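You operate a simulated robot arm through the tools that you are given. There is no shell and no other tool. Be economical: measure what you need, move in short steps, check, and stop when the job is done.

You are at the controls of a simulated two-armed robot. One attempt, no reset.

TASK
Isolate the fixture and stand its sign on the side table.
Fine: cabinet switch off before the cabinet door opens; the sign is inside; shut the door again. Set down upright: sign.

It is judged by the outcome, as a careful person would: the job done as asked, and still so three seconds after it is handed in. It fails if anything else is knocked over, pushed out of place, dropped, spilled or broken.

THE ROBOT
Two 6-joint arms with two-finger parallel grippers on one trunk, on a base that drives. Base frame: it is fixed to the floor where the robot stands at the start and does not move with it; the origin is under the middle of the robot, x ahead of it, y to its left, z up; the surface under the hand at the start is at about z = 0.825. Lengths are in m, angles in rad, forces in N, time in s.
The left shoulder is at the start at [0.05, 0.17, 1.11], the right one opposite. Each reaches about 1.092 m from its shoulder. Places, roughly: cabinet switch [0.8, -0.1, 1.4]; control cabinet door [0.8, -0.1, 1.3]; top (9x9x8 cm) [0.9, 0.4, 0.9]; top of the fixture side table [0.9, 0.4, 0.9]; tray (17x15x4 cm) [0.9, 0.3, 0.9]. Payload 1.57 kg a hand.
The TCP of each hand is the grasp point between the finger pads, 0.03 m short of the fingertips. In the tool frame z runs along the fingers and y along their closing line. Largest opening 0.08 m; finger width 0.017, thickness 0.012; the body of the gripper, 0.04 by 0.082 m, starts 0.08 m behind the TCP.
Orientation is that of the tool frame in the base frame, as a unit quaternion [x, y, z, w]. With the fingers straight down and closing along the base's y, the tool's x points along the base's -x, its y along +y and its z along -z.

THE INTERFACE
- The arms move only by the tool step_arm. It takes "left_moves", "right_moves" or both (then of equal length, played together; a hand with none holds still); each is a list of rows, each a list of 7 numbers: the shift along the base's x, y, z in units of 50 mm (1.0 is 50 mm), then the turn, a rotation vector about the base's x, y, z in units of 6 degrees (1.0 is 6 degrees), then the opening, from 0 (shut) to 1 (fully open). In form: [[x, y, z, rx, ry, rz, jaw], ...]. A call has 1 to 8 rows; each row shifts and turns the commanded pose from where the row before left it. A call with a number of a shift or a turn outside -1 to 1 is refused whole. Rows are played at 5 a second. More than 0.05 m and 0.15 rad between two rows, or a gripper value outside its range, and nothing of the call is played. A pose out of reach is approached as far as the arm can. The call stops where the force on the tool passes 40 N (or 10 N more than at its start, if that is more) or the arm is blocked; 0.2 s more then pass. The fingers move at their own pace (about 0.045 m/s each) and stop on an object; they squeeze with about 38 N. The grip force told is the motor's: it shows also when the fingers shut on nothing. Time passes only in rows, and 0.2 s behind the last, so rows that do not move let the fingers close. It gives the time, the measured TCP pose, the force on the tool (base axes), the opening and the grip force at its end, in the units of the frame above (readings bear some noise), with the torque about the TCP (base axes, N m) and any sound that the robot's microphone picked up.
- Cameras (640 x 400 px; columns grow to the right, rows downward): "scene" is now at [0.0533, -0.0084, 1.7113]; the picture's right is [-0.11, -0.99, 0.00], its down [-0.53, 0.06, -0.85] and it looks along [0.84, -0.09, -0.53] (base axes); focal length 247 px, centre (320, 200). "left" rides on the left gripper at [0.072, 0.007, -0.122] in its tool frame; the picture's right is [-0.09, 1.00, 0.00], its down [-0.84, -0.08, -0.54] and it looks along [-0.54, -0.05, 0.84] (tool axes); focal length 238 px, centre (320, 200). "right" rides on the right gripper at [0.072, -0.007, -0.122] in its tool frame; the picture's right is [0.09, 1.00, 0.00], its down [-0.84, 0.08, -0.54] and it looks along [-0.54, 0.05, 0.84] (tool axes); focal length 238 px, centre (320, 200). There is no depth. A picture from a camera that has moved, and an enlarged one, comes with that camera's place and axes in the base frame and with its lens. The place of the scene camera against the robot may be out by one fixed shift of up to 0.012 m in any direction.
- capture(camera): a new picture of that camera. No time passes.
- raise_lower(by): slides the trunk up (or, below 0, down) by that many m; the arms and the scene camera ride with it, the base frame stays. It gives what a move gives, with no picture.
- roll_base(legs): drives the robot by 1 to 6 legs, each [ahead, left, turn to the left] in m, m and rad, along the robot's own axes; the way and the turn of a leg run together, so that a leg with both is an arc; at most 1.5 m and 3.142 rad a leg. The arms and the cameras ride along, it lands a little off, and it stops where it bumps. It gives what a move gives.
- aim_head(pan, tilt): turns the head with the scene camera to pan (to the left, within 1.501 rad either way) and tilt (down, from -0.506 to 1.204), counted from straight ahead of the robot. It gives what a move gives.
- zoom(camera, box): a new picture of the part [left, top, right, bottom] of that camera's present view, enlarged. No time passes.
- job_done(): hands the job in; it is judged then, once.

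Work in short steps. Places have to be worked out from the pictures, the camera data and where the tool is seen: move nearer, look again, correct. Check each grasp and each placing, and mend what went wrong. You have 120 turns and 100 pictures in all, those below and enlarged ones among them. Open the grippers and draw the arms clear of the work before you hand the job in, unless the task says otherwise; then end with one line.

The tools are called after "Call:" as a command line: name --argument value ..., lists and objects as JSON in quotes. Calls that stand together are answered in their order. step_arm: Moves the arms, as the interface text tells. Its arguments: {"type":"object","properties":{"left_moves":{"type":"array","items":{"type":"array","items":{"type":"number"}}},"right_moves":{"type":"array","items":{"type":"array","items":{"type":"number"}}}},"required":[]} The other tools are called the same way: raise_lower (by) slides the trunk up or down; roll_base (legs) drives the base; aim_head (pan, tilt) turns the head that bears the scene camera; capture (camera) takes a picture; zoom (camera, box) takes an enlarged picture of a part of a camera's view; job_done () hands the job in.

At the start:

```text
t: 0.0
left_eef_pos: [0.5506, 0.1395, 0.9998]
left_orientation: [0.001, 1.0, 0.001, 0.0]
left_wrist_force: [-0.9, -0.2, 0.6]
left_torque: [0.01, -0.02, 0.02]
left_finger_gap: 0.0797
left_finger_force: 0.1
right_eef_pos: [0.6286, -0.4731, 1.0001]
right_orientation: [0.0, 1.0, 0.001, -0.001]
right_wrist_force: [0.6, 0.1, 0.7]
right_torque: [0.02, -0.01, 0.0]
right_finger_gap: 0.0802
right_finger_force: 0.1
trunk travel left (down, up): [-0.725, 0.245]
robot x, y, heading: [-0.0018, -0.0038, -0.003]
head pan, tilt: [-0.11, 0.56]
```

scene: 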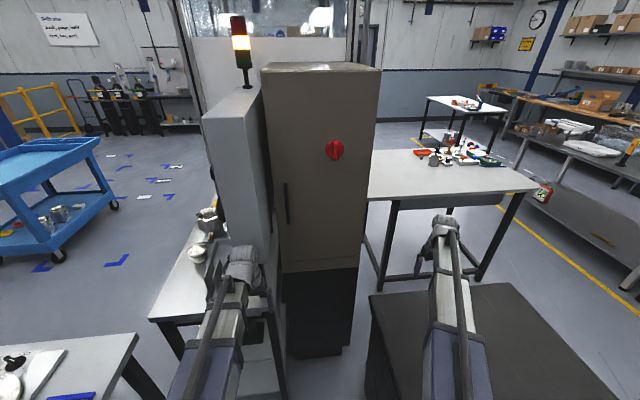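
right: 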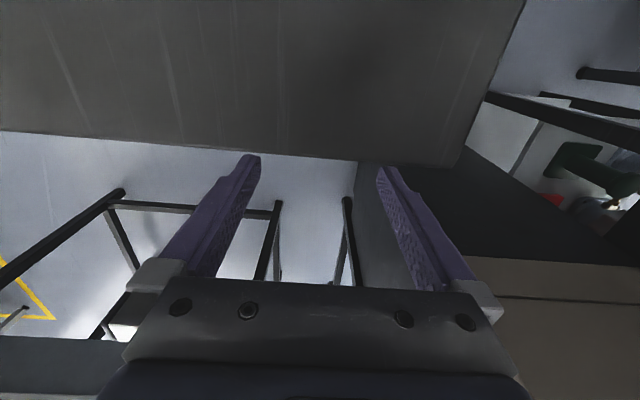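
left: 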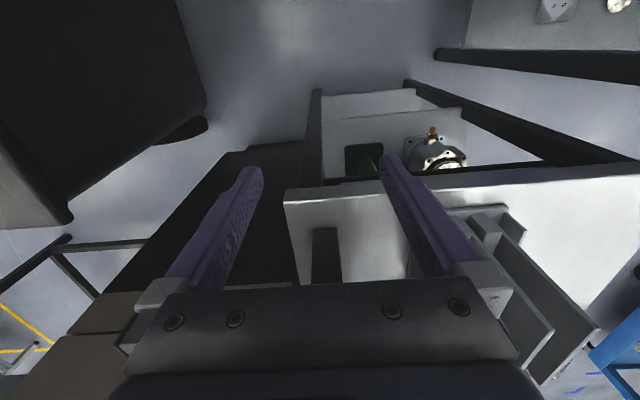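

The cabinet shows a red rotary switch and a handle on the left edge of its door. I'll zoom in on both before moving.

Call:
zoom --camera "scene" --box '[240, 50, 400, 150]'

Call:
zoom --camera "scene" --box '[240, 130, 400, 280]'

Call:
zoom --camera "scene" --box '[140, 180, 300, 340]'

```text
4.00 times, centred on (320, 100) of scene
camera zoom: at [0.0533, -0.0084, 1.7113], right [-0.11, -0.99, 0.0], down [-0.53, 0.06, -0.85], along [0.84, -0.09, -0.53], focal length 988 px, centre (320, 600)
```

zoom: 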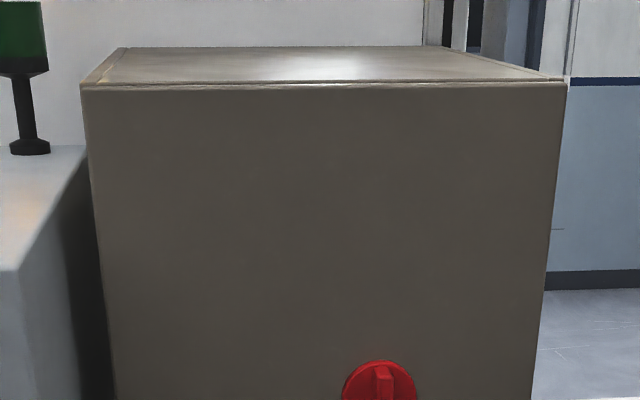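

```text
2.67 times, centred on (320, 205) of scene
camera zoom: at [0.0533, -0.0084, 1.7113], right [-0.11, -0.99, 0.0], down [-0.53, 0.06, -0.85], along [0.84, -0.09, -0.53], focal length 659 px, centre (320, 187)
```

zoom: 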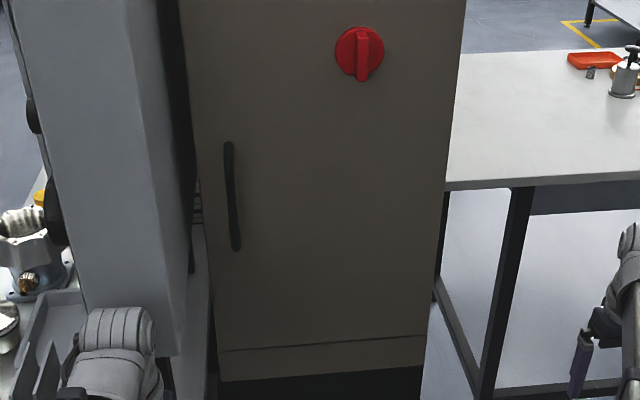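

```text
2.50 times, centred on (220, 260) of scene
camera zoom: at [0.0533, -0.0084, 1.7113], right [-0.11, -0.99, 0.0], down [-0.53, 0.06, -0.85], along [0.84, -0.09, -0.53], focal length 618 px, centre (570, 50)
```

zoom: 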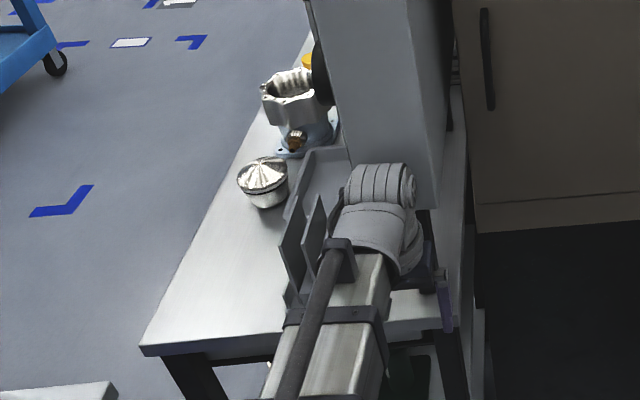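

The door's front face is at about x≈0.85, and the switch is near (0.86,-0.15,1.40) with its lever vertical. I'll turn the right hand to point forward and bring it up in front of the switch for a closer look.

Call:
step_arm --right_moves '[[-0.1, 0.2, 0.6, 0, -1, 0, 0.6], [-0.1, 0.2, 0.6, 0, -1, 0, 0.6], [-0.1, 0.2, 0.6, 0, -1, 0, 0.6], [-0.1, 0.2, 0.6, 0, -1, 0, 0.6], [0, 0.4, 0.5, 0, -1, 0, 0.6], [0, 0.4, 0.5, 0, -1, 0, 0.6], [0, 0.4, 0.5, 0, -1, 0, 0.6], [0, 0.4, 0.5, 0, -1, 0, 0.6]]'

Call:
step_arm --right_moves '[[0, 0.5, 0.5, 0, -1, 0, 0.6], [0, 0.5, 0.5, 0, -1, 0, 0.6], [0, 0.5, 0.5, 0, -1, 0, 0.6], [0, 0.5, 0.5, 0, -1, 0, 0.6], [0, 0.5, 0.4, 0, -1, 0, 0.6], [0, 0.5, 0.4, 0, -1, 0, 0.6], [0, 0.5, 0.4, 0, -1, 0, 0.6]]'

Call:
capture --camera "right"

Call:
capture --camera "scene"

```text
t: 1.8
left_eef_pos: [0.5502, 0.1381, 0.9998]
left_orientation: [0.0, 1.0, 0.001, 0.0]
left_wrist_force: [-0.3, -0.8, 0.2]
left_torque: [-0.04, -0.01, -0.03]
left_finger_gap: 0.0798
left_finger_force: 0.1
right_eef_pos: [0.6077, -0.3525, 1.0729]
right_orientation: [-0.001, 0.914, 0.0, 0.407]
right_wrist_force: [-0.6, 0.2, 0.9]
right_torque: [-0.02, 0.01, -0.03]
right_finger_gap: 0.0479
right_finger_force: 0.1
right hand out of reach, approached as far as the arm can: row 1, 2, 3, 4, 5, 6, 7, 8
trunk travel left (down, up): [-0.725, 0.245]
robot x, y, heading: [-0.0021, 0.0001, -0.002]
head pan, tilt: [-0.11, 0.56]
```

```text
t: 3.4
left_eef_pos: [0.5503, 0.1394, 1.0005]
left_orientation: [-0.001, 1.0, 0.0, -0.001]
left_wrist_force: [-0.1, -0.4, -1.3]
left_torque: [0.0, -0.01, 0.0]
left_finger_gap: 0.0801
left_finger_force: 0.1
right_eef_pos: [0.6769, -0.1978, 1.2176]
right_orientation: [0.0, 0.711, 0.0, 0.703]
right_wrist_force: [0.9, -0.1, -0.1]
right_torque: [0.04, -0.01, 0.0]
right_finger_gap: 0.0482
right_finger_force: 0.1
right hand out of reach, approached as far as the arm can: row 1, 2, 3, 4, 5, 6, 7
trunk travel left (down, up): [-0.725, 0.245]
robot x, y, heading: [-0.0017, -0.0003, 0.003]
head pan, tilt: [-0.11, 0.56]
```

```text
93 pictures are left
camera right: at [0.5536, -0.2046, 1.1467], right [0.0, 1.0, -0.09], down [-0.53, 0.08, 0.84], along [0.85, 0.05, 0.53], focal length 238 px, centre (320, 200)
```

right: 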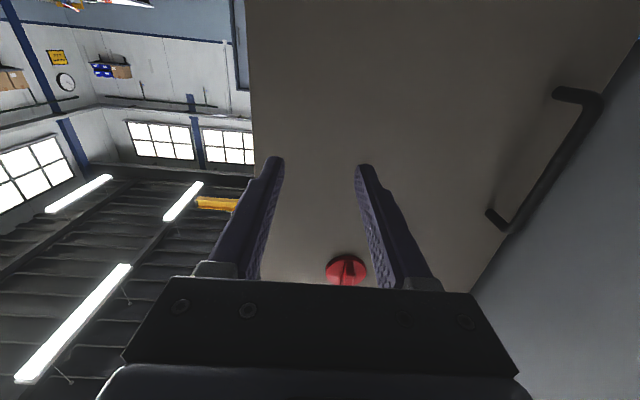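

```text
92 pictures are left
camera scene: at [0.0533, -0.0081, 1.7113], right [-0.11, -0.99, 0.0], down [-0.53, 0.06, -0.85], along [0.84, -0.09, -0.53], focal length 247 px, centre (320, 200)
```

scene: 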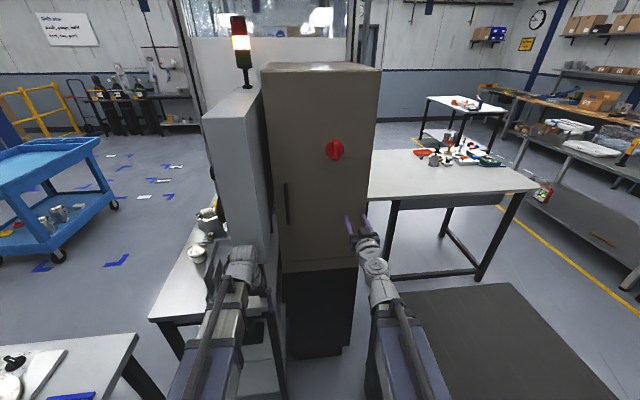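

Triangulating from both cameras puts the switch at about (0.81,-0.138,1.425). The arm is short on upward reach, so I'll raise the trunk, and the arms will rise with it.

Call:
raise_lower --by 0.2

Call:
capture --camera "right"

Call:
capture --camera "scene"

```text
t: 5.6
left_eef_pos: [0.5496, 0.1392, 1.2005]
left_orientation: [0.0, 1.0, 0.0, 0.0]
left_wrist_force: [1.0, 0.4, 0.1]
left_torque: [-0.02, -0.01, 0.04]
left_finger_gap: 0.08
left_finger_force: 0.0
right_eef_pos: [0.6773, -0.1965, 1.4175]
right_orientation: [-0.001, 0.711, 0.001, 0.703]
right_wrist_force: [0.3, -0.2, -0.1]
right_torque: [0.02, 0.0, -0.01]
right_finger_gap: 0.0478
right_finger_force: 0.0
trunk travel left (down, up): [-0.925, 0.045]
robot x, y, heading: [-0.0002, -0.0003, -0.001]
head pan, tilt: [-0.11, 0.56]
```

```text
91 pictures are left
camera right: at [0.5537, -0.2048, 1.3466], right [0.0, 1.0, -0.09], down [-0.53, 0.08, 0.84], along [0.85, 0.05, 0.53], focal length 238 px, centre (320, 200)
```

right: 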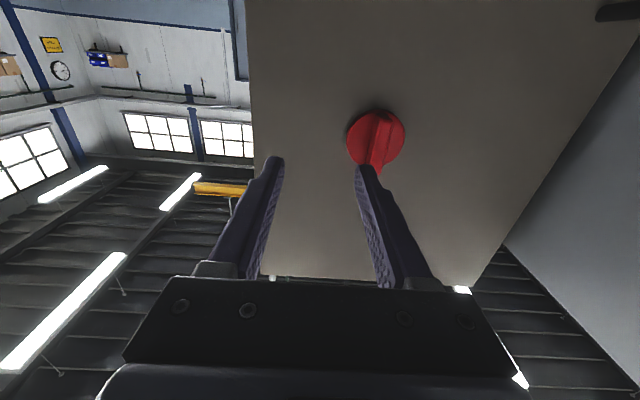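

```text
90 pictures are left
camera scene: at [0.0534, -0.0083, 1.9113], right [-0.11, -0.99, 0.0], down [-0.53, 0.06, -0.85], along [0.84, -0.09, -0.53], focal length 247 px, centre (320, 200)
```

scene: 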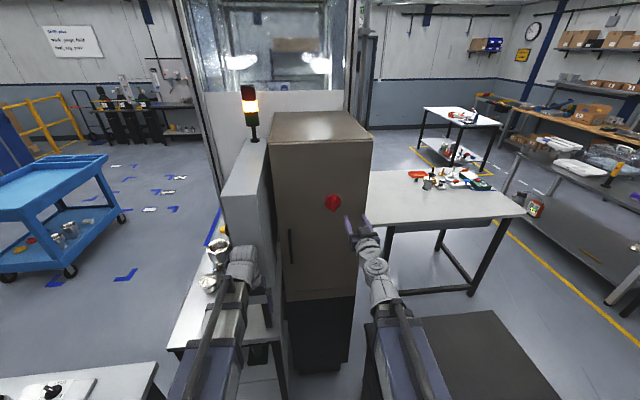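

The switch is now ahead of the right hand. I'll zoom in to see its lever and any markings.

Call:
zoom --camera "right" --box '[310, 90, 438, 190]'

Call:
zoom --camera "scene" --box '[260, 100, 388, 300]'

```text
4.00 times, centred on (374, 140) of right
camera zoom: at [0.5537, -0.2048, 1.3466], right [0.0, 1.0, -0.09], down [-0.53, 0.08, 0.84], along [0.85, 0.05, 0.53], focal length 953 px, centre (104, 440)
```

zoom: 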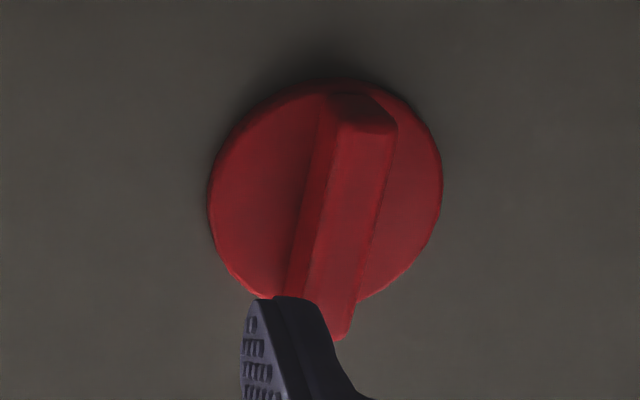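

```text
2.00 times, centred on (324, 200) of scene
camera zoom: at [0.0534, -0.0083, 1.9113], right [-0.11, -0.99, 0.0], down [-0.53, 0.06, -0.85], along [0.84, -0.09, -0.53], focal length 494 px, centre (312, 200)
```

zoom: 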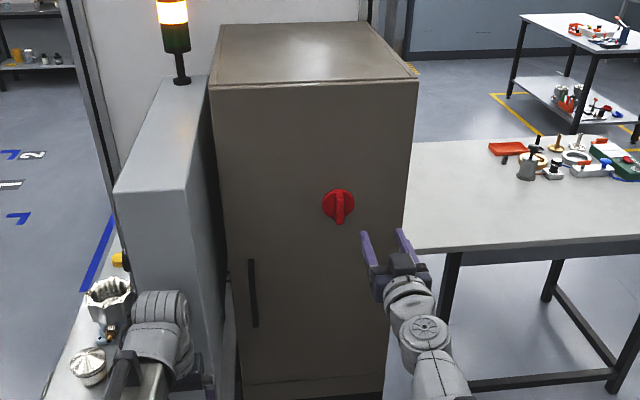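

The lever is a vertical ridge about 15 mm wide. I'll line the hand up with it at y≈-0.137, z≈1.422.

Call:
step_arm --right_moves '[[0, 0.6, 0.1, 0, 0, 0, 0.6], [0, 0.6, 0, 0, 0, 0, 0.6]]'

Call:
capture --camera "right"

```text
t: 6.2
left_eef_pos: [0.5505, 0.1388, 1.1993]
left_orientation: [0.0, 1.0, -0.001, -0.001]
left_wrist_force: [0.2, 0.0, -0.4]
left_torque: [-0.04, 0.02, -0.01]
left_finger_gap: 0.08
left_finger_force: 0.1
right_eef_pos: [0.6787, -0.1658, 1.4141]
right_orientation: [0.001, 0.716, 0.007, 0.698]
right_wrist_force: [0.5, 0.7, 0.2]
right_torque: [-0.01, 0.0, 0.03]
right_finger_gap: 0.0481
right_finger_force: 0.0
right hand out of reach, approached as far as the arm can: row 1, 2
trunk travel left (down, up): [-0.925, 0.045]
robot x, y, heading: [0.0022, -0.002, 0.002]
head pan, tilt: [-0.11, 0.56]
```

```text
87 pictures are left
camera right: at [0.5537, -0.1734, 1.3452], right [-0.01, 1.0, -0.08], down [-0.52, 0.06, 0.85], along [0.85, 0.05, 0.52], focal length 238 px, centre (320, 200)
```

right: 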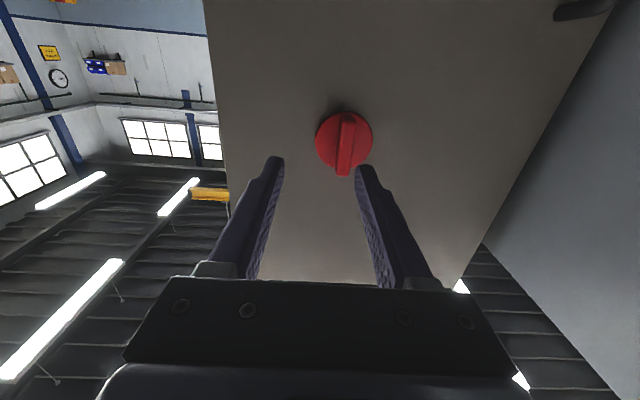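

"Out of reach" here probably means the arm is folded too tightly. I'll edge forward and left and see whether the full pose gets reached.

Call:
step_arm --right_moves '[[0.6, 0.3, 0.1, 0, 0, 0, 0.6], [0.4, 0.3, 0.1, 0, 0, 0, 0.6], [0, 0, 0, 0, 0, 0, 0.6]]'

Call:
capture --camera "right"

```text
t: 7.0
left_eef_pos: [0.5495, 0.139, 1.2]
left_orientation: [-0.001, 1.0, 0.0, 0.0]
left_wrist_force: [-0.1, -0.5, 0.6]
left_torque: [0.0, 0.01, 0.0]
left_finger_gap: 0.08
left_finger_force: 0.2
right_eef_pos: [0.7107, -0.1451, 1.4184]
right_orientation: [0.0, 0.71, 0.001, 0.704]
right_wrist_force: [0.1, -0.1, -0.3]
right_torque: [0.01, -0.01, 0.0]
right_finger_gap: 0.0481
right_finger_force: 0.1
right hand out of reach, approached as far as the arm can: row 1
trunk travel left (down, up): [-0.925, 0.045]
robot x, y, heading: [0.0005, -0.0005, -0.004]
head pan, tilt: [-0.11, 0.56]
```

```text
86 pictures are left
camera right: at [0.5871, -0.1527, 1.3471], right [0.0, 1.0, -0.09], down [-0.54, 0.08, 0.84], along [0.84, 0.05, 0.53], focal length 238 px, centre (320, 200)
```

right: 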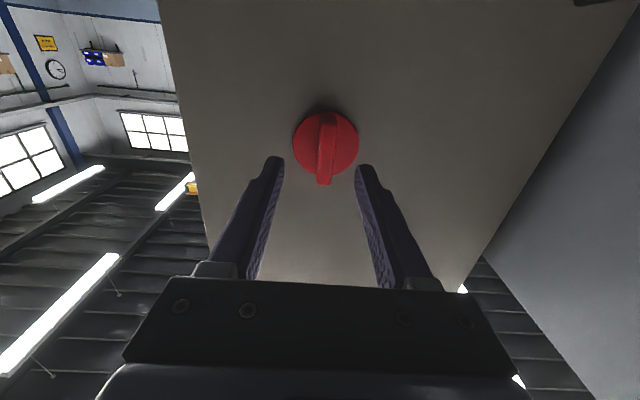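

The hand is fully in reach now and lined up within 5 mm. I'll advance so the fingertips straddle the lever at about x 0.80.

Call:
step_arm --right_moves '[[0.5, 0.1, 0.08, 0, 0, 0, 0.6], [0.5, 0, 0, 0, 0, 0, 0.6], [0.1, 0, 0, 0, 0, 0, 0.6]]'

Call:
capture --camera "right"

Call:
zoom --camera "scene" --box '[270, 150, 398, 250]'

```text
t: 7.8
left_eef_pos: [0.5489, 0.1395, 1.2013]
left_orientation: [0.0, 1.0, -0.001, 0.0]
left_wrist_force: [-0.8, 0.1, -0.2]
left_torque: [0.03, 0.03, -0.02]
left_finger_gap: 0.0798
left_finger_force: 0.1
right_eef_pos: [0.7617, -0.1414, 1.4185]
right_orientation: [-0.002, 0.71, 0.001, 0.704]
right_wrist_force: [-14.8, 0.6, -0.5]
right_torque: [-0.02, -0.11, -0.33]
right_finger_gap: 0.0476
right_finger_force: 0.0
right hand out of reach, approached as far as the arm can: row 1
trunk travel left (down, up): [-0.925, 0.045]
robot x, y, heading: [0.0008, -0.0011, 0.0]
head pan, tilt: [-0.11, 0.56]
```

```text
85 pictures are left
camera right: at [0.6388, -0.1479, 1.3478], right [0.0, 1.0, -0.09], down [-0.53, 0.08, 0.84], along [0.85, 0.05, 0.53], focal length 238 px, centre (320, 200)
```

right: 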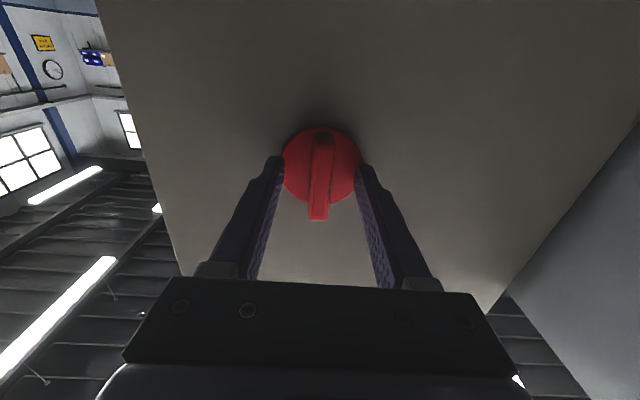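

```text
4.00 times, centred on (334, 200) of scene
camera zoom: at [0.0501, -0.0082, 1.9114], right [-0.11, -0.99, 0.0], down [-0.53, 0.06, -0.85], along [0.84, -0.09, -0.53], focal length 988 px, centre (264, 200)
```

zoom: 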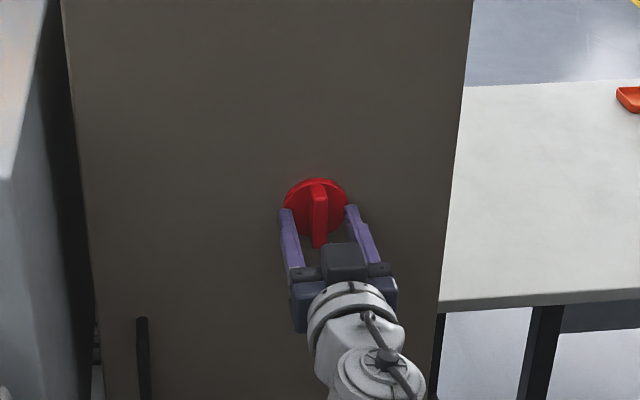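

The right fingertip is pressing on the disc at about x≈0.792, which marks the disc face. I'll back off 4 mm and close on the lever.

Call:
step_arm --right_moves '[[-0.14, 0.02, 0.06, 0, 0, 0, 0.6], [0, 0, 0, 0, 0, 0, 0], [0, 0, 0, 0, 0, 0, 0], [0, 0, 0, 0, 0, 0, 0], [0, 0, 0, 0, 0, 0, 0]]'

Call:
capture --camera "right"

```text
t: 9.0
left_eef_pos: [0.5505, 0.1387, 1.1988]
left_orientation: [0.0, 1.0, 0.0, 0.001]
left_wrist_force: [-0.4, -0.3, -1.2]
left_torque: [-0.02, -0.05, 0.01]
left_finger_gap: 0.08
left_finger_force: 0.1
right_eef_pos: [0.7583, -0.1404, 1.4177]
right_orientation: [0.001, 0.711, -0.001, 0.704]
right_wrist_force: [0.1, -1.0, 1.6]
right_torque: [-0.01, 0.09, -0.13]
right_finger_gap: 0.014
right_finger_force: 30.4
right hand out of reach, approached as far as the arm can: row 1
trunk travel left (down, up): [-0.925, 0.045]
robot x, y, heading: [0.0014, 0.0003, -0.0]
head pan, tilt: [-0.11, 0.56]
```

```text
83 pictures are left
camera right: at [0.6348, -0.1472, 1.3469], right [0.0, 1.0, -0.09], down [-0.53, 0.08, 0.84], along [0.85, 0.05, 0.53], focal length 238 px, centre (320, 200)
```

right: 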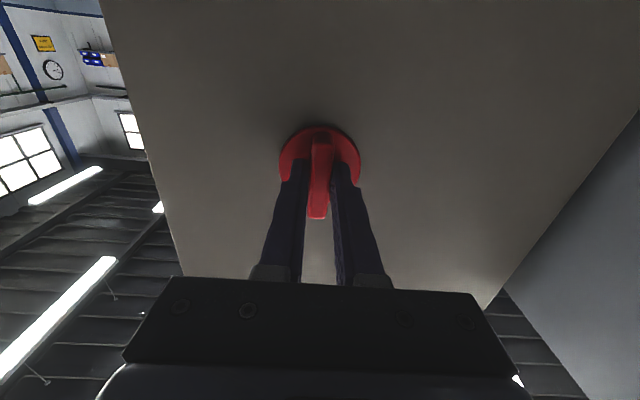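

The grip is good at 14 mm. I'll try turning counter-clockwise as seen by the robot (−X) in small steps, watching the torque.

Call:
step_arm --right_moves '[[0, 0, 0.05, -1, 0, 0, 0], [0, 0, 0, -1, 0, 0, 0], [0, 0, 0, -1, 0, 0, 0]]'

```text
t: 9.8
left_eef_pos: [0.5501, 0.1379, 1.2003]
left_orientation: [0.0, 1.0, 0.0, 0.001]
left_wrist_force: [-0.5, -0.5, 0.1]
left_torque: [0.0, 0.02, 0.02]
left_finger_gap: 0.0801
left_finger_force: 0.1
right_eef_pos: [0.7576, -0.1411, 1.418]
right_orientation: [-0.111, 0.702, -0.112, 0.695]
right_wrist_force: [4.0, -2.2, 8.1]
right_torque: [0.05, -0.26, 0.38]
right_finger_gap: 0.0136
right_finger_force: 31.1
trunk travel left (down, up): [-0.925, 0.045]
robot x, y, heading: [-0.003, -0.0027, -0.002]
head pan, tilt: [-0.11, 0.56]
```

It turns about 18° with little torque. I'll continue to around 60° and look.

Call:
step_arm --right_moves '[[0, 0, 0, -1, 0, 0, 0], [0, 0, 0, -1, 0, 0, 0], [0, 0, 0, -1, 0, 0, 0], [0, 0, 0, -1, 0, 0, 0], [0, 0, 0, -1, 0, 0, 0], [0, 0, 0, -1, 0, 0, 0], [0, 0, 0, -1, 0, 0, 0]]'

Call:
capture --camera "right"

Call:
capture --camera "scene"

```text
t: 11.4
left_eef_pos: [0.5503, 0.1377, 1.2005]
left_orientation: [0.0, 1.0, 0.0, 0.0]
left_wrist_force: [0.4, -0.4, -0.1]
left_torque: [0.02, -0.01, -0.04]
left_finger_gap: 0.0799
left_finger_force: 0.0
right_eef_pos: [0.7572, -0.1421, 1.4192]
right_orientation: [-0.351, 0.615, -0.356, 0.609]
right_wrist_force: [3.5, -9.4, 9.0]
right_torque: [-0.01, 0.11, -0.05]
right_finger_gap: 0.0138
right_finger_force: 30.3
trunk travel left (down, up): [-0.925, 0.045]
robot x, y, heading: [-0.0015, -0.0012, -0.002]
head pan, tilt: [-0.11, 0.56]
```

```text
82 pictures are left
camera right: at [0.6344, -0.2066, 1.3891], right [0.0, 0.42, -0.91], down [-0.53, 0.77, 0.35], along [0.85, 0.48, 0.22], focal length 238 px, centre (320, 200)
```

right: 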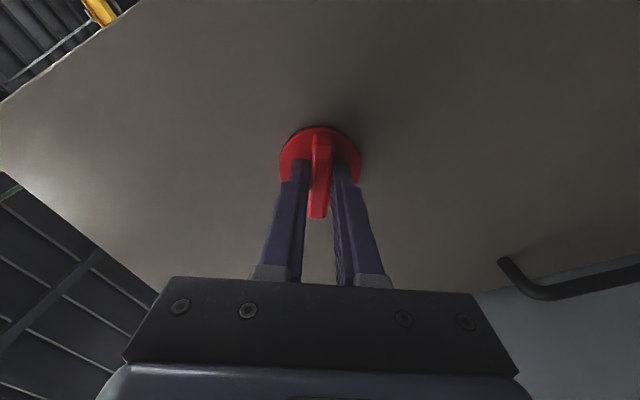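

```text
81 pictures are left
camera scene: at [0.0531, -0.0101, 1.9113], right [-0.11, -0.99, 0.0], down [-0.53, 0.06, -0.85], along [0.84, -0.09, -0.53], focal length 247 px, centre (320, 200)
```

scene: 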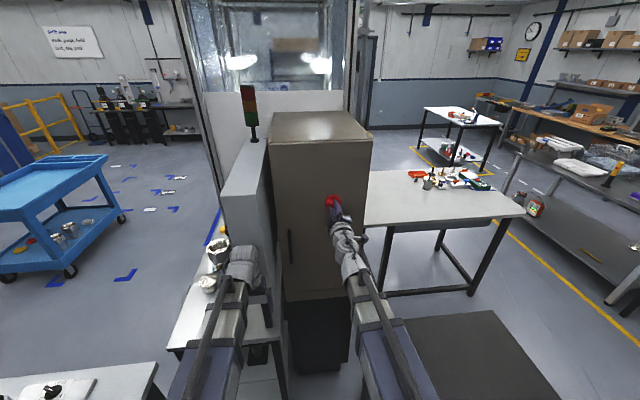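

The stack light's amber lamp has gone out, so the power looks off. I'll turn the rest of the way toward 90°, where there is probably a detent.

Call:
step_arm --right_moves '[[0, 0, 0, -1, 0, 0, 0], [0, 0, 0, -1, 0, 0, 0], [0, 0, 0, -1, 0, 0, 0], [0, 0, 0, -1, 0, 0, 0], [0, 0, 0, -1, 0, 0, 0]]'

Call:
capture --camera "scene"

```text
t: 12.6
left_eef_pos: [0.5501, 0.1369, 1.2007]
left_orientation: [0.0, 1.0, 0.001, 0.0]
left_wrist_force: [-0.4, 0.1, 0.5]
left_torque: [0.04, 0.01, 0.03]
left_finger_gap: 0.0799
left_finger_force: 0.1
right_eef_pos: [0.7571, -0.1426, 1.4196]
right_orientation: [0.498, -0.503, 0.503, -0.496]
right_wrist_force: [5.3, -12.9, 14.3]
right_torque: [0.08, -0.23, 0.06]
right_finger_gap: 0.0137
right_finger_force: 30.3
trunk travel left (down, up): [-0.925, 0.045]
robot x, y, heading: [-0.0004, 0.0014, 0.003]
head pan, tilt: [-0.11, 0.56]
```

```text
80 pictures are left
camera scene: at [0.0529, -0.0109, 1.9114], right [-0.11, -0.99, 0.0], down [-0.53, 0.06, -0.85], along [0.84, -0.09, -0.53], focal length 247 px, centre (320, 200)
```

scene: 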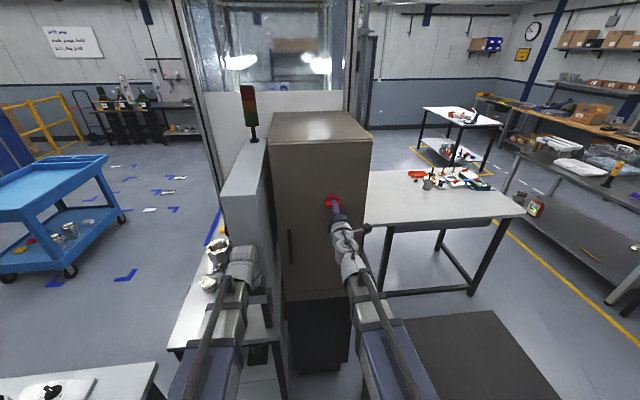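

The lever is now 90° round and horizontal, with the lamp still dark. I'll release it and back straight off.

Call:
step_arm --right_moves '[[0, 0, 0, 0, 0, 0, 0.5], [0, 0, 0, 0, 0, 0, 0.5], [0, 0, 0, 0, 0, 0, 0.5], [-0.6, 0, 0, 0, 0, 0, 0.5], [-0.6, 0, 0, 0, 0, 0, 0.5]]'

Call:
zoom --camera "scene" --box '[240, 80, 368, 280]'

Call:
capture --camera "right"

```text
t: 13.8
left_eef_pos: [0.5509, 0.1396, 1.1996]
left_orientation: [0.0, 1.0, 0.0, 0.0]
left_wrist_force: [-1.2, 0.5, -0.5]
left_torque: [-0.01, 0.01, 0.01]
left_finger_gap: 0.0799
left_finger_force: 0.0
right_eef_pos: [0.6969, -0.1394, 1.4199]
right_orientation: [-0.497, 0.503, -0.503, 0.497]
right_wrist_force: [0.2, -0.1, 0.6]
right_torque: [-0.01, 0.0, 0.02]
right_finger_gap: 0.04
right_finger_force: 0.1
trunk travel left (down, up): [-0.925, 0.045]
robot x, y, heading: [-0.0053, -0.0008, 0.002]
head pan, tilt: [-0.11, 0.56]
```

```text
2.00 times, centred on (304, 180) of scene
camera zoom: at [0.0529, -0.0081, 1.9113], right [-0.11, -0.99, 0.0], down [-0.53, 0.06, -0.85], along [0.84, -0.09, -0.53], focal length 494 px, centre (352, 240)
```

zoom: 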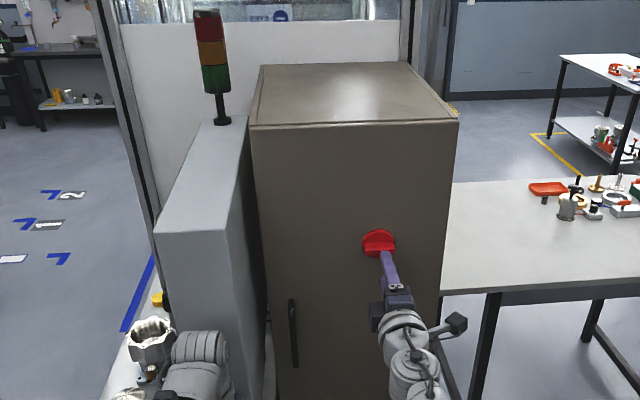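

```text
78 pictures are left
camera right: at [0.5736, -0.2099, 1.4265], right [0.0, -0.09, -1.0], down [-0.53, 0.84, -0.08], along [0.85, 0.53, -0.05], focal length 238 px, centre (320, 200)
```

right: 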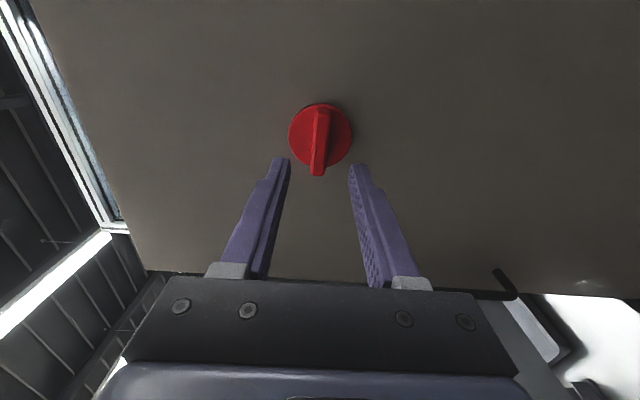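

The switch is horizontal and every lamp is dark, so the fixture is isolated. Working the door needs about 0.2 m more room, so before backing up I'll check behind on both sides.

Call:
aim_head --pan 1.5 --tilt 0.7

Call:
capture --camera "scene"

Call:
aim_head --pan -1.5 --tilt 0.7

Call:
capture --camera "scene"

```text
t: 15.4
left_eef_pos: [0.5501, 0.1398, 1.2002]
left_orientation: [0.001, 1.0, 0.0, 0.0]
left_wrist_force: [-0.7, 0.0, -0.8]
left_torque: [0.0, 0.02, 0.0]
left_finger_gap: 0.0802
left_finger_force: 0.0
right_eef_pos: [0.6966, -0.1387, 1.4199]
right_orientation: [-0.497, 0.503, -0.502, 0.497]
right_wrist_force: [0.6, 0.7, 0.5]
right_torque: [-0.01, 0.03, 0.02]
right_finger_gap: 0.0402
right_finger_force: 0.0
trunk travel left (down, up): [-0.925, 0.045]
robot x, y, heading: [0.0024, 0.0026, -0.001]
head pan, tilt: [1.499, 0.7]
```

```text
77 pictures are left
camera scene: at [-0.0295, 0.0862, 1.8991], right [1.0, -0.07, 0.0], down [-0.05, -0.64, -0.77], along [0.06, 0.76, -0.64], focal length 247 px, centre (320, 200)
```

scene: 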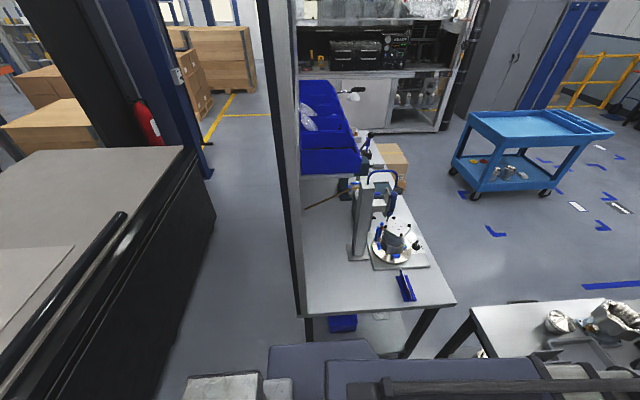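

```text
t: 18.0
left_eef_pos: [0.5501, 0.1375, 1.2002]
left_orientation: [0.0, 1.0, 0.0, 0.0]
left_wrist_force: [0.1, -1.3, 1.3]
left_torque: [-0.01, 0.03, -0.02]
left_finger_gap: 0.08
left_finger_force: 0.0
right_eef_pos: [0.6979, -0.1405, 1.4194]
right_orientation: [0.498, -0.503, 0.503, -0.496]
right_wrist_force: [0.0, 0.4, 0.4]
right_torque: [0.01, 0.0, -0.02]
right_finger_gap: 0.0398
right_finger_force: 0.1
trunk travel left (down, up): [-0.925, 0.045]
robot x, y, heading: [-0.0007, -0.0007, -0.001]
head pan, tilt: [-1.499, 0.7]
```

```text
76 pictures are left
camera scene: at [-0.0296, -0.0832, 1.8991], right [-1.0, -0.07, 0.0], down [-0.05, 0.64, -0.76], along [0.06, -0.76, -0.64], focal length 247 px, centre (320, 200)
```

scene: 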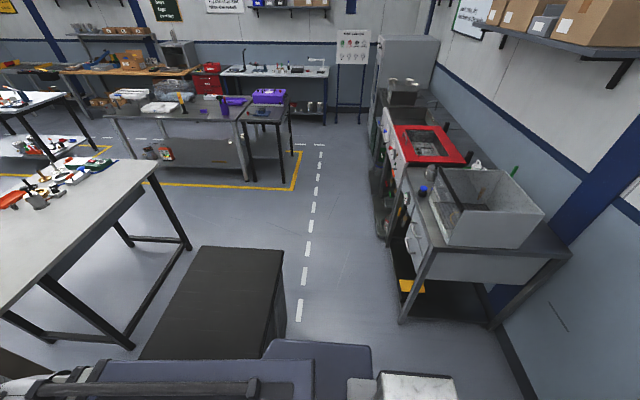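

There's clear floor behind, with the machine's front about 1 m back. I'll reverse 0.20 m and face the head forward.

Call:
roll_base --legs '[[-0.2, 0, 0]]'

Call:
aim_head --pan 0 --tilt 0.56

Call:
step_arm --right_moves '[[0, 0.4, -0.45, 1, 0, 0, 0.7], [0, 0.4, -0.45, 1, 0, 0, 0.7], [0, 0.4, -0.45, 1, 0, 0, 0.7], [0, 0.4, -0.45, 1, 0, 0, 0.7], [0.3, 0.4, -0.45, 1, 0, 0, 0.7], [0.3, 0.4, -0.45, 1, 0, 0, 0.7], [0.3, 0.4, -0.45, 1, 0, 0, 0.7], [0.3, 0.4, -0.45, 1, 0, 0, 0.7]]'

Call:
step_arm --right_moves '[[0.3, 0.0, 0, 1, 0, 0, 0.7], [0.3, 0.0, 0, 1, 0, 0, 0.7], [0.3, 0.0, 0, 1, 0, 0, 0.7], [0.3, 0, 0, 1, 0, 0, 0.7], [0, 0, 0, 1, 0, 0, 0.7], [0, 0, 0, 1, 0, 0, 0.7], [0, 0, 0, 1, 0, 0, 0.7]]'

Call:
capture --camera "right"

Call:
capture --camera "scene"

```text
t: 19.6
left_eef_pos: [0.3504, 0.1387, 1.2006]
left_orientation: [0.0, 1.0, 0.0, 0.001]
left_wrist_force: [-0.6, -0.7, 0.3]
left_torque: [0.03, 0.03, 0.0]
left_finger_gap: 0.08
left_finger_force: 0.1
right_eef_pos: [0.496, -0.1387, 1.4199]
right_orientation: [0.498, -0.503, 0.503, -0.497]
right_wrist_force: [0.3, 0.0, -0.9]
right_torque: [-0.04, -0.01, -0.01]
right_finger_gap: 0.04
right_finger_force: 0.0
trunk travel left (down, up): [-0.925, 0.045]
robot x, y, heading: [-0.1971, -0.0028, 0.0]
head pan, tilt: [-1.499, 0.7]
```

```text
t: 21.2
left_eef_pos: [0.3506, 0.1399, 1.1999]
left_orientation: [-0.002, 1.0, 0.0, 0.0]
left_wrist_force: [0.3, -0.5, 0.3]
left_torque: [0.03, 0.02, 0.02]
left_finger_gap: 0.0801
left_finger_force: 0.1
right_eef_pos: [0.4981, -0.1386, 1.4199]
right_orientation: [0.498, -0.503, 0.503, -0.497]
right_wrist_force: [0.0, -0.5, -0.6]
right_torque: [0.01, 0.01, 0.03]
right_finger_gap: 0.04
right_finger_force: 0.0
trunk travel left (down, up): [-0.925, 0.045]
robot x, y, heading: [-0.2058, 0.0012, -0.003]
head pan, tilt: [0.0, 0.56]
```

```text
t: 23.0
left_eef_pos: [0.3499, 0.1396, 1.1995]
left_orientation: [-0.001, 1.0, 0.0, 0.001]
left_wrist_force: [-0.7, -0.2, -0.3]
left_torque: [-0.01, 0.01, 0.03]
left_finger_gap: 0.0803
left_finger_force: 0.0
right_eef_pos: [0.5575, 0.0232, 1.4176]
right_orientation: [-0.251, 0.665, -0.255, 0.656]
right_wrist_force: [0.1, 0.4, 0.0]
right_torque: [-0.01, -0.01, -0.01]
right_finger_gap: 0.0559
right_finger_force: 0.1
right hand out of reach, approached as far as the arm can: row 1, 2, 3, 4, 5, 6, 7, 8
trunk travel left (down, up): [-0.925, 0.045]
robot x, y, heading: [-0.2017, -0.0011, -0.002]
head pan, tilt: [0.0, 0.56]
```

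```text
t: 24.6
left_eef_pos: [0.3507, 0.1389, 1.2005]
left_orientation: [-0.001, 1.0, 0.0, 0.001]
left_wrist_force: [1.0, -0.1, 0.0]
left_torque: [0.02, 0.01, -0.02]
left_finger_gap: 0.08
left_finger_force: 0.0
right_eef_pos: [0.6174, 0.0213, 1.4181]
right_orientation: [0.001, 0.71, 0.0, 0.704]
right_wrist_force: [0.4, -0.3, 0.2]
right_torque: [0.0, 0.01, 0.0]
right_finger_gap: 0.0559
right_finger_force: 0.0
trunk travel left (down, up): [-0.925, 0.045]
robot x, y, heading: [-0.199, 0.0001, 0.001]
head pan, tilt: [0.0, 0.56]
```

```text
75 pictures are left
camera right: at [0.4944, 0.0147, 1.3469], right [0.0, 1.0, -0.09], down [-0.53, 0.08, 0.84], along [0.85, 0.05, 0.53], focal length 238 px, centre (320, 200)
```

right: 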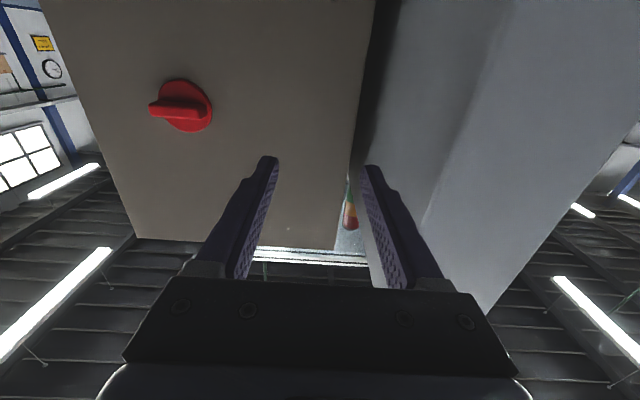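

```text
74 pictures are left
camera scene: at [-0.1465, 0.0014, 1.9113], right [0.0, -1.0, 0.0], down [-0.53, 0.0, -0.85], along [0.85, 0.0, -0.53], focal length 247 px, centre (320, 200)
```

scene: 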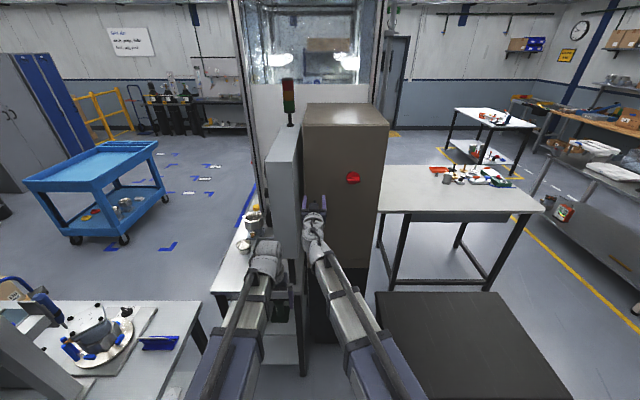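

The lever reads horizontal, so the switch is off. The hand's height barely changes when it points forward, so I'll lower the trunk 0.18 m to put it level with the handle at z≈1.235.

Call:
raise_lower --by -0.18

Call:
capture --camera "right"

Call:
zoom --camera "scene" --box '[240, 80, 400, 280]'

```text
t: 26.6
left_eef_pos: [0.3501, 0.1401, 1.0208]
left_orientation: [-0.001, 1.0, 0.0, 0.0]
left_wrist_force: [-0.6, -0.2, 0.4]
left_torque: [-0.06, 0.03, -0.02]
left_finger_gap: 0.0801
left_finger_force: 0.1
right_eef_pos: [0.6182, 0.021, 1.2383]
right_orientation: [0.0, 0.71, 0.0, 0.704]
right_wrist_force: [1.1, -0.5, 0.3]
right_torque: [0.0, -0.03, 0.03]
right_finger_gap: 0.0559
right_finger_force: 0.0
trunk travel left (down, up): [-0.745, 0.225]
robot x, y, heading: [-0.2014, -0.0032, 0.007]
head pan, tilt: [0.0, 0.56]
```

```text
73 pictures are left
camera right: at [0.4945, 0.0146, 1.167], right [0.0, 1.0, -0.09], down [-0.53, 0.08, 0.84], along [0.85, 0.05, 0.53], focal length 238 px, centre (320, 200)
```

right: 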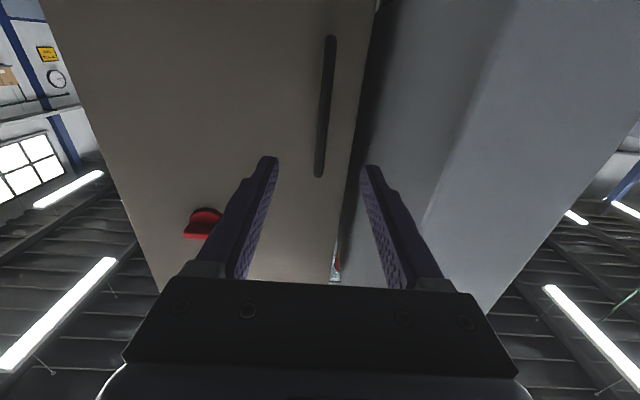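

```text
2.00 times, centred on (320, 180) of scene
camera zoom: at [-0.1464, 0.0014, 1.7313], right [0.0, -1.0, 0.0], down [-0.53, 0.0, -0.85], along [0.85, 0.0, -0.53], focal length 494 px, centre (320, 240)
```

zoom: 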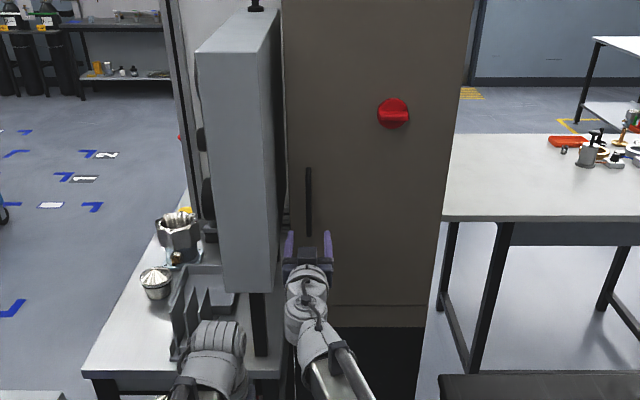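

The handle bar is at y≈0.025, z 1.16–1.30, right in line with the hand. I'll narrow the jaw and advance in short steps.

Call:
step_arm --right_moves '[[0.6, 0.04, 0, 0, 0, 0, 0.5], [0.6, 0.02, 0, 0, 0, 0, 0.5], [0.6, 0, 0, 0, 0, 0, 0.5], [0.6, 0, 0, 0, 0, 0, 0.5]]'

Call:
capture --camera "right"

Call:
zoom --camera "scene" --box '[270, 140, 370, 240]'

```text
t: 27.6
left_eef_pos: [0.3496, 0.1397, 1.0201]
left_orientation: [-0.001, 1.0, 0.0, 0.0]
left_wrist_force: [-0.1, -0.3, -0.4]
left_torque: [0.01, -0.01, -0.04]
left_finger_gap: 0.0799
left_finger_force: 0.1
right_eef_pos: [0.7378, 0.0249, 1.2369]
right_orientation: [0.0, 0.711, 0.0, 0.703]
right_wrist_force: [-0.4, -1.2, 0.0]
right_torque: [0.01, -0.01, 0.01]
right_finger_gap: 0.0398
right_finger_force: 0.1
trunk travel left (down, up): [-0.745, 0.225]
robot x, y, heading: [-0.2016, 0.0, 0.003]
head pan, tilt: [0.0, 0.56]
```

```text
71 pictures are left
camera right: at [0.6146, 0.0175, 1.1666], right [0.0, 1.0, -0.09], down [-0.53, 0.08, 0.84], along [0.85, 0.05, 0.53], focal length 238 px, centre (320, 200)
```

right: 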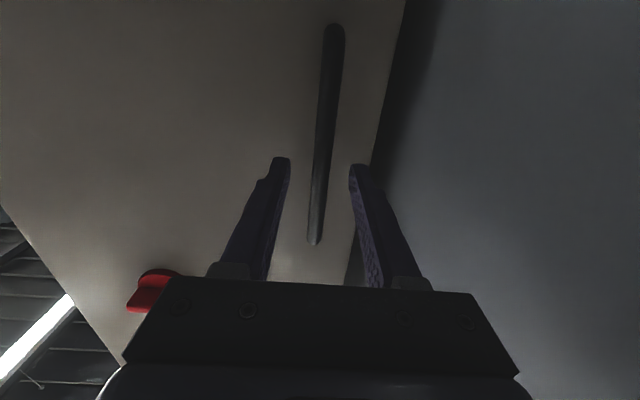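

```text
4.00 times, centred on (320, 190) of scene
camera zoom: at [-0.1458, 0.0014, 1.7313], right [0.0, -1.0, 0.0], down [-0.53, 0.0, -0.85], along [0.85, 0.0, -0.53], focal length 988 px, centre (320, 240)
```

zoom: 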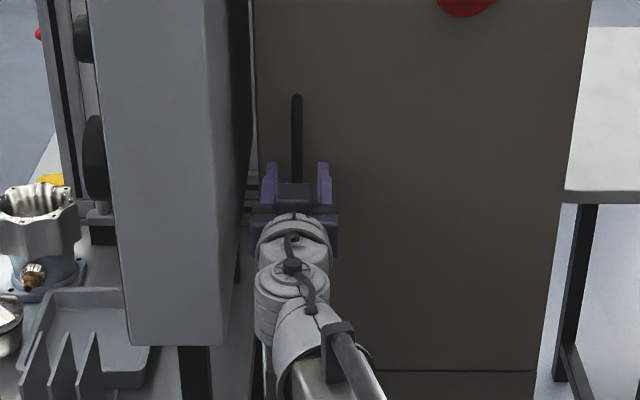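

Triangulating the two hand views gives the bar at x≈0.757, y≈0.025. I'll move 2 cm further in and close.

Call:
step_arm --right_moves '[[0.4, 0, 0, 0, 0, 0, 0.5], [0, 0, 0, 0, 0, 0, 0], [0, 0, 0, 0, 0, 0, 0], [0, 0, 0, 0, 0, 0, 0], [0, 0, 0, 0, 0, 0, 0]]'

Call:
capture --camera "right"

```text
t: 28.8
left_eef_pos: [0.3493, 0.1388, 1.0196]
left_orientation: [-0.001, 1.0, 0.001, 0.001]
left_wrist_force: [-0.8, 0.0, 0.2]
left_torque: [-0.02, -0.01, 0.0]
left_finger_gap: 0.0801
left_finger_force: 0.1
right_eef_pos: [0.7561, 0.0248, 1.2383]
right_orientation: [0.0, 0.71, 0.0, 0.704]
right_wrist_force: [1.0, 2.7, 4.2]
right_torque: [0.0, 0.03, 0.05]
right_finger_gap: 0.0118
right_finger_force: 29.3
trunk travel left (down, up): [-0.745, 0.225]
robot x, y, heading: [-0.1976, 0.0017, 0.001]
head pan, tilt: [0.0, 0.56]
```

```text
69 pictures are left
camera right: at [0.6331, 0.0179, 1.1672], right [0.0, 1.0, -0.09], down [-0.53, 0.08, 0.84], along [0.85, 0.05, 0.53], focal length 238 px, centre (320, 200)
```

right: 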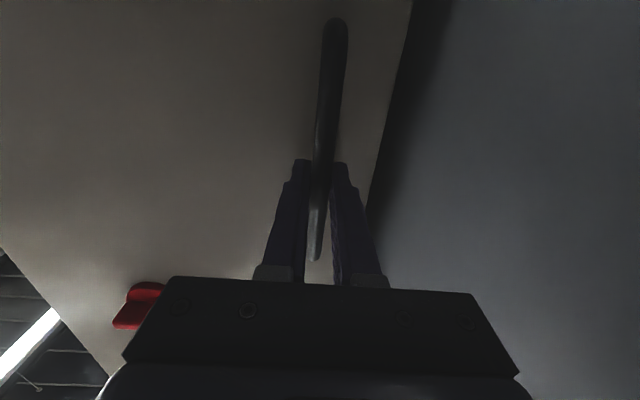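

The bar is gripped (12 mm gap). I'll pull along an arc about a hinge at roughly (0.81,-0.26), starting with 18°.

Call:
step_arm --right_moves '[[-0.59, -0.146, 0, 0, 0, 1, 0], [-0.572, -0.208, 0, 0, 0, 1, 0], [-0.546, -0.264, 0, 0, 0, 1, 0]]'

Call:
capture --camera "scene"

```text
t: 29.6
left_eef_pos: [0.3488, 0.1412, 1.0202]
left_orientation: [-0.001, 1.0, 0.0, 0.001]
left_wrist_force: [0.4, 0.8, -0.8]
left_torque: [0.07, 0.02, -0.04]
left_finger_gap: 0.0802
left_finger_force: 0.1
right_eef_pos: [0.6774, -0.0, 1.2394]
right_orientation: [-0.114, 0.701, 0.113, 0.694]
right_wrist_force: [-7.1, 15.4, 4.1]
right_torque: [0.3, -0.7, 0.02]
right_finger_gap: 0.0119
right_finger_force: 28.9
right hand out of reach, approached as far as the arm can: row 2
trunk travel left (down, up): [-0.745, 0.225]
robot x, y, heading: [-0.2012, -0.0007, -0.001]
head pan, tilt: [0.0, 0.56]
```

```text
68 pictures are left
camera scene: at [-0.1488, 0.0027, 1.7312], right [0.0, -1.0, 0.0], down [-0.53, 0.0, -0.85], along [0.85, 0.0, -0.53], focal length 247 px, centre (320, 200)
```

scene: 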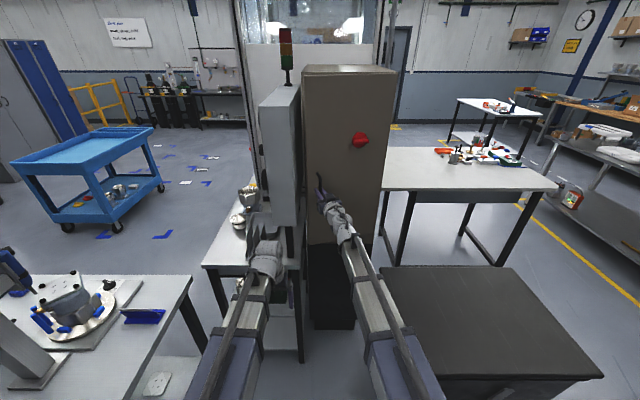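

The door is swinging open about 18°. The +y force means I was pulling slightly too far sideways, so I'll continue with less y.

Call:
step_arm --right_moves '[[-0.54, -0.22, 0, 0, 0, 1, 0], [-0.52, -0.32, 0, 0, 0, 1, 0], [-0.48, -0.38, 0, 0, 0, 1, 0]]'

Call:
capture --camera "scene"

```text
t: 30.4
left_eef_pos: [0.3492, 0.1397, 1.0207]
left_orientation: [0.0, 1.0, 0.0, 0.001]
left_wrist_force: [-0.4, 0.1, 0.4]
left_torque: [0.02, -0.02, 0.0]
left_finger_gap: 0.0801
left_finger_force: 0.1
right_eef_pos: [0.6022, -0.0492, 1.2384]
right_orientation: [-0.22, 0.676, 0.217, 0.669]
right_wrist_force: [-5.1, 4.2, 6.8]
right_torque: [-0.17, 0.26, -0.1]
right_finger_gap: 0.0118
right_finger_force: 29.4
trunk travel left (down, up): [-0.745, 0.225]
robot x, y, heading: [-0.202, 0.0016, 0.001]
head pan, tilt: [0.0, 0.56]
```

```text
67 pictures are left
camera scene: at [-0.148, 0.0015, 1.7313], right [0.0, -1.0, 0.0], down [-0.53, 0.0, -0.85], along [0.85, 0.0, -0.53], focal length 247 px, centre (320, 200)
```

scene: 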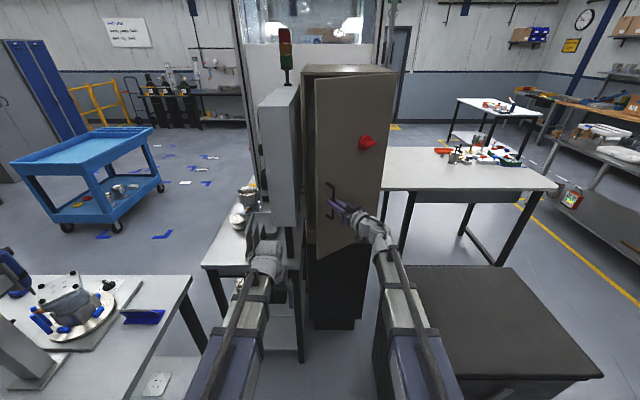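

It's open about 36° with low forces. I'll continue along the arc.

Call:
step_arm --right_moves '[[-0.4, -0.45, 0, 0, 0, 1, 0], [-0.34, -0.49, 0, 0, 0, 1, 0], [-0.29, -0.52, 0, 0, 0, 1, 0], [-0.23, -0.54, 0, 0, 0, 1, 0]]'

Call:
capture --camera "scene"

```text
t: 31.4
left_eef_pos: [0.348, 0.1399, 1.0207]
left_orientation: [-0.001, 1.0, -0.001, 0.002]
left_wrist_force: [-0.5, -0.1, -0.3]
left_torque: [-0.03, -0.02, -0.02]
left_finger_gap: 0.0801
left_finger_force: 0.0
right_eef_pos: [0.5341, -0.1456, 1.2384]
right_orientation: [-0.36, 0.615, 0.352, 0.607]
right_wrist_force: [-32.9, 15.6, -13.0]
right_torque: [0.41, -0.12, 0.17]
right_finger_gap: 0.0119
right_finger_force: 29.4
trunk travel left (down, up): [-0.745, 0.225]
robot x, y, heading: [-0.1973, -0.0033, 0.003]
head pan, tilt: [0.0, 0.56]
```

```text
66 pictures are left
camera scene: at [-0.1513, 0.0033, 1.7311], right [0.0, -1.0, 0.0], down [-0.53, 0.0, -0.85], along [0.85, 0.0, -0.53], focal length 247 px, centre (320, 200)
```

scene: 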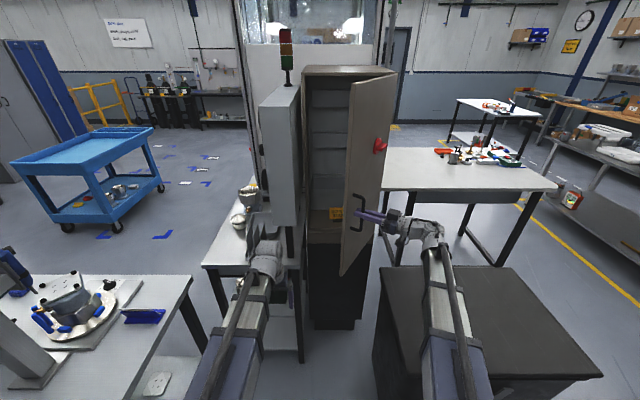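

The door is at about 60° and a yellow sign shows on the lowest shelf. The force is radial, so I'm pulling slightly inward; I'll correct outward and continue to about 85°.

Call:
step_arm --right_moves '[[-0.3, -0.53, 0, 0, 0, 1, 0], [-0.18, -0.57, 0, 0, 0, 1, 0], [-0.09, -0.59, 0, 0, 0, 1, 0], [-0.03, -0.6, 0, 0, 0, 1, 0]]'

Call:
capture --camera "scene"

```text
t: 32.4
left_eef_pos: [0.3487, 0.1384, 1.0205]
left_orientation: [-0.001, 1.0, 0.0, 0.001]
left_wrist_force: [0.1, -0.4, 0.2]
left_torque: [0.0, -0.02, 0.01]
left_finger_gap: 0.08
left_finger_force: 0.0
right_eef_pos: [0.5083, -0.2669, 1.2385]
right_orientation: [-0.476, 0.527, 0.471, 0.523]
right_wrist_force: [-23.7, -0.5, -12.5]
right_torque: [-0.25, 0.09, 0.07]
right_finger_gap: 0.0117
right_finger_force: 29.3
trunk travel left (down, up): [-0.745, 0.225]
robot x, y, heading: [-0.1999, -0.0014, 0.005]
head pan, tilt: [0.0, 0.56]
```

```text
65 pictures are left
camera scene: at [-0.1496, 0.0001, 1.7313], right [0.0, -1.0, 0.0], down [-0.53, 0.0, -0.85], along [0.85, 0.0, -0.53], focal length 247 px, centre (320, 200)
```

scene: 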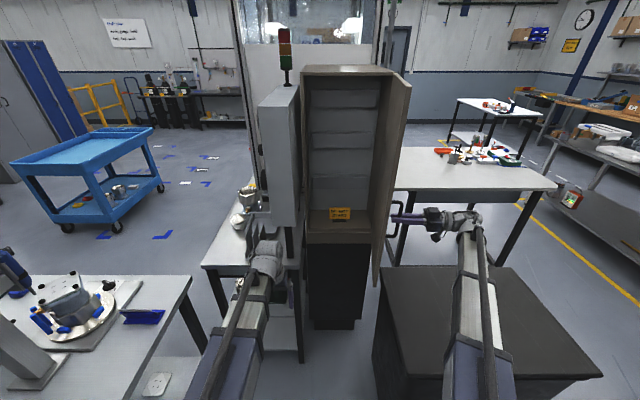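

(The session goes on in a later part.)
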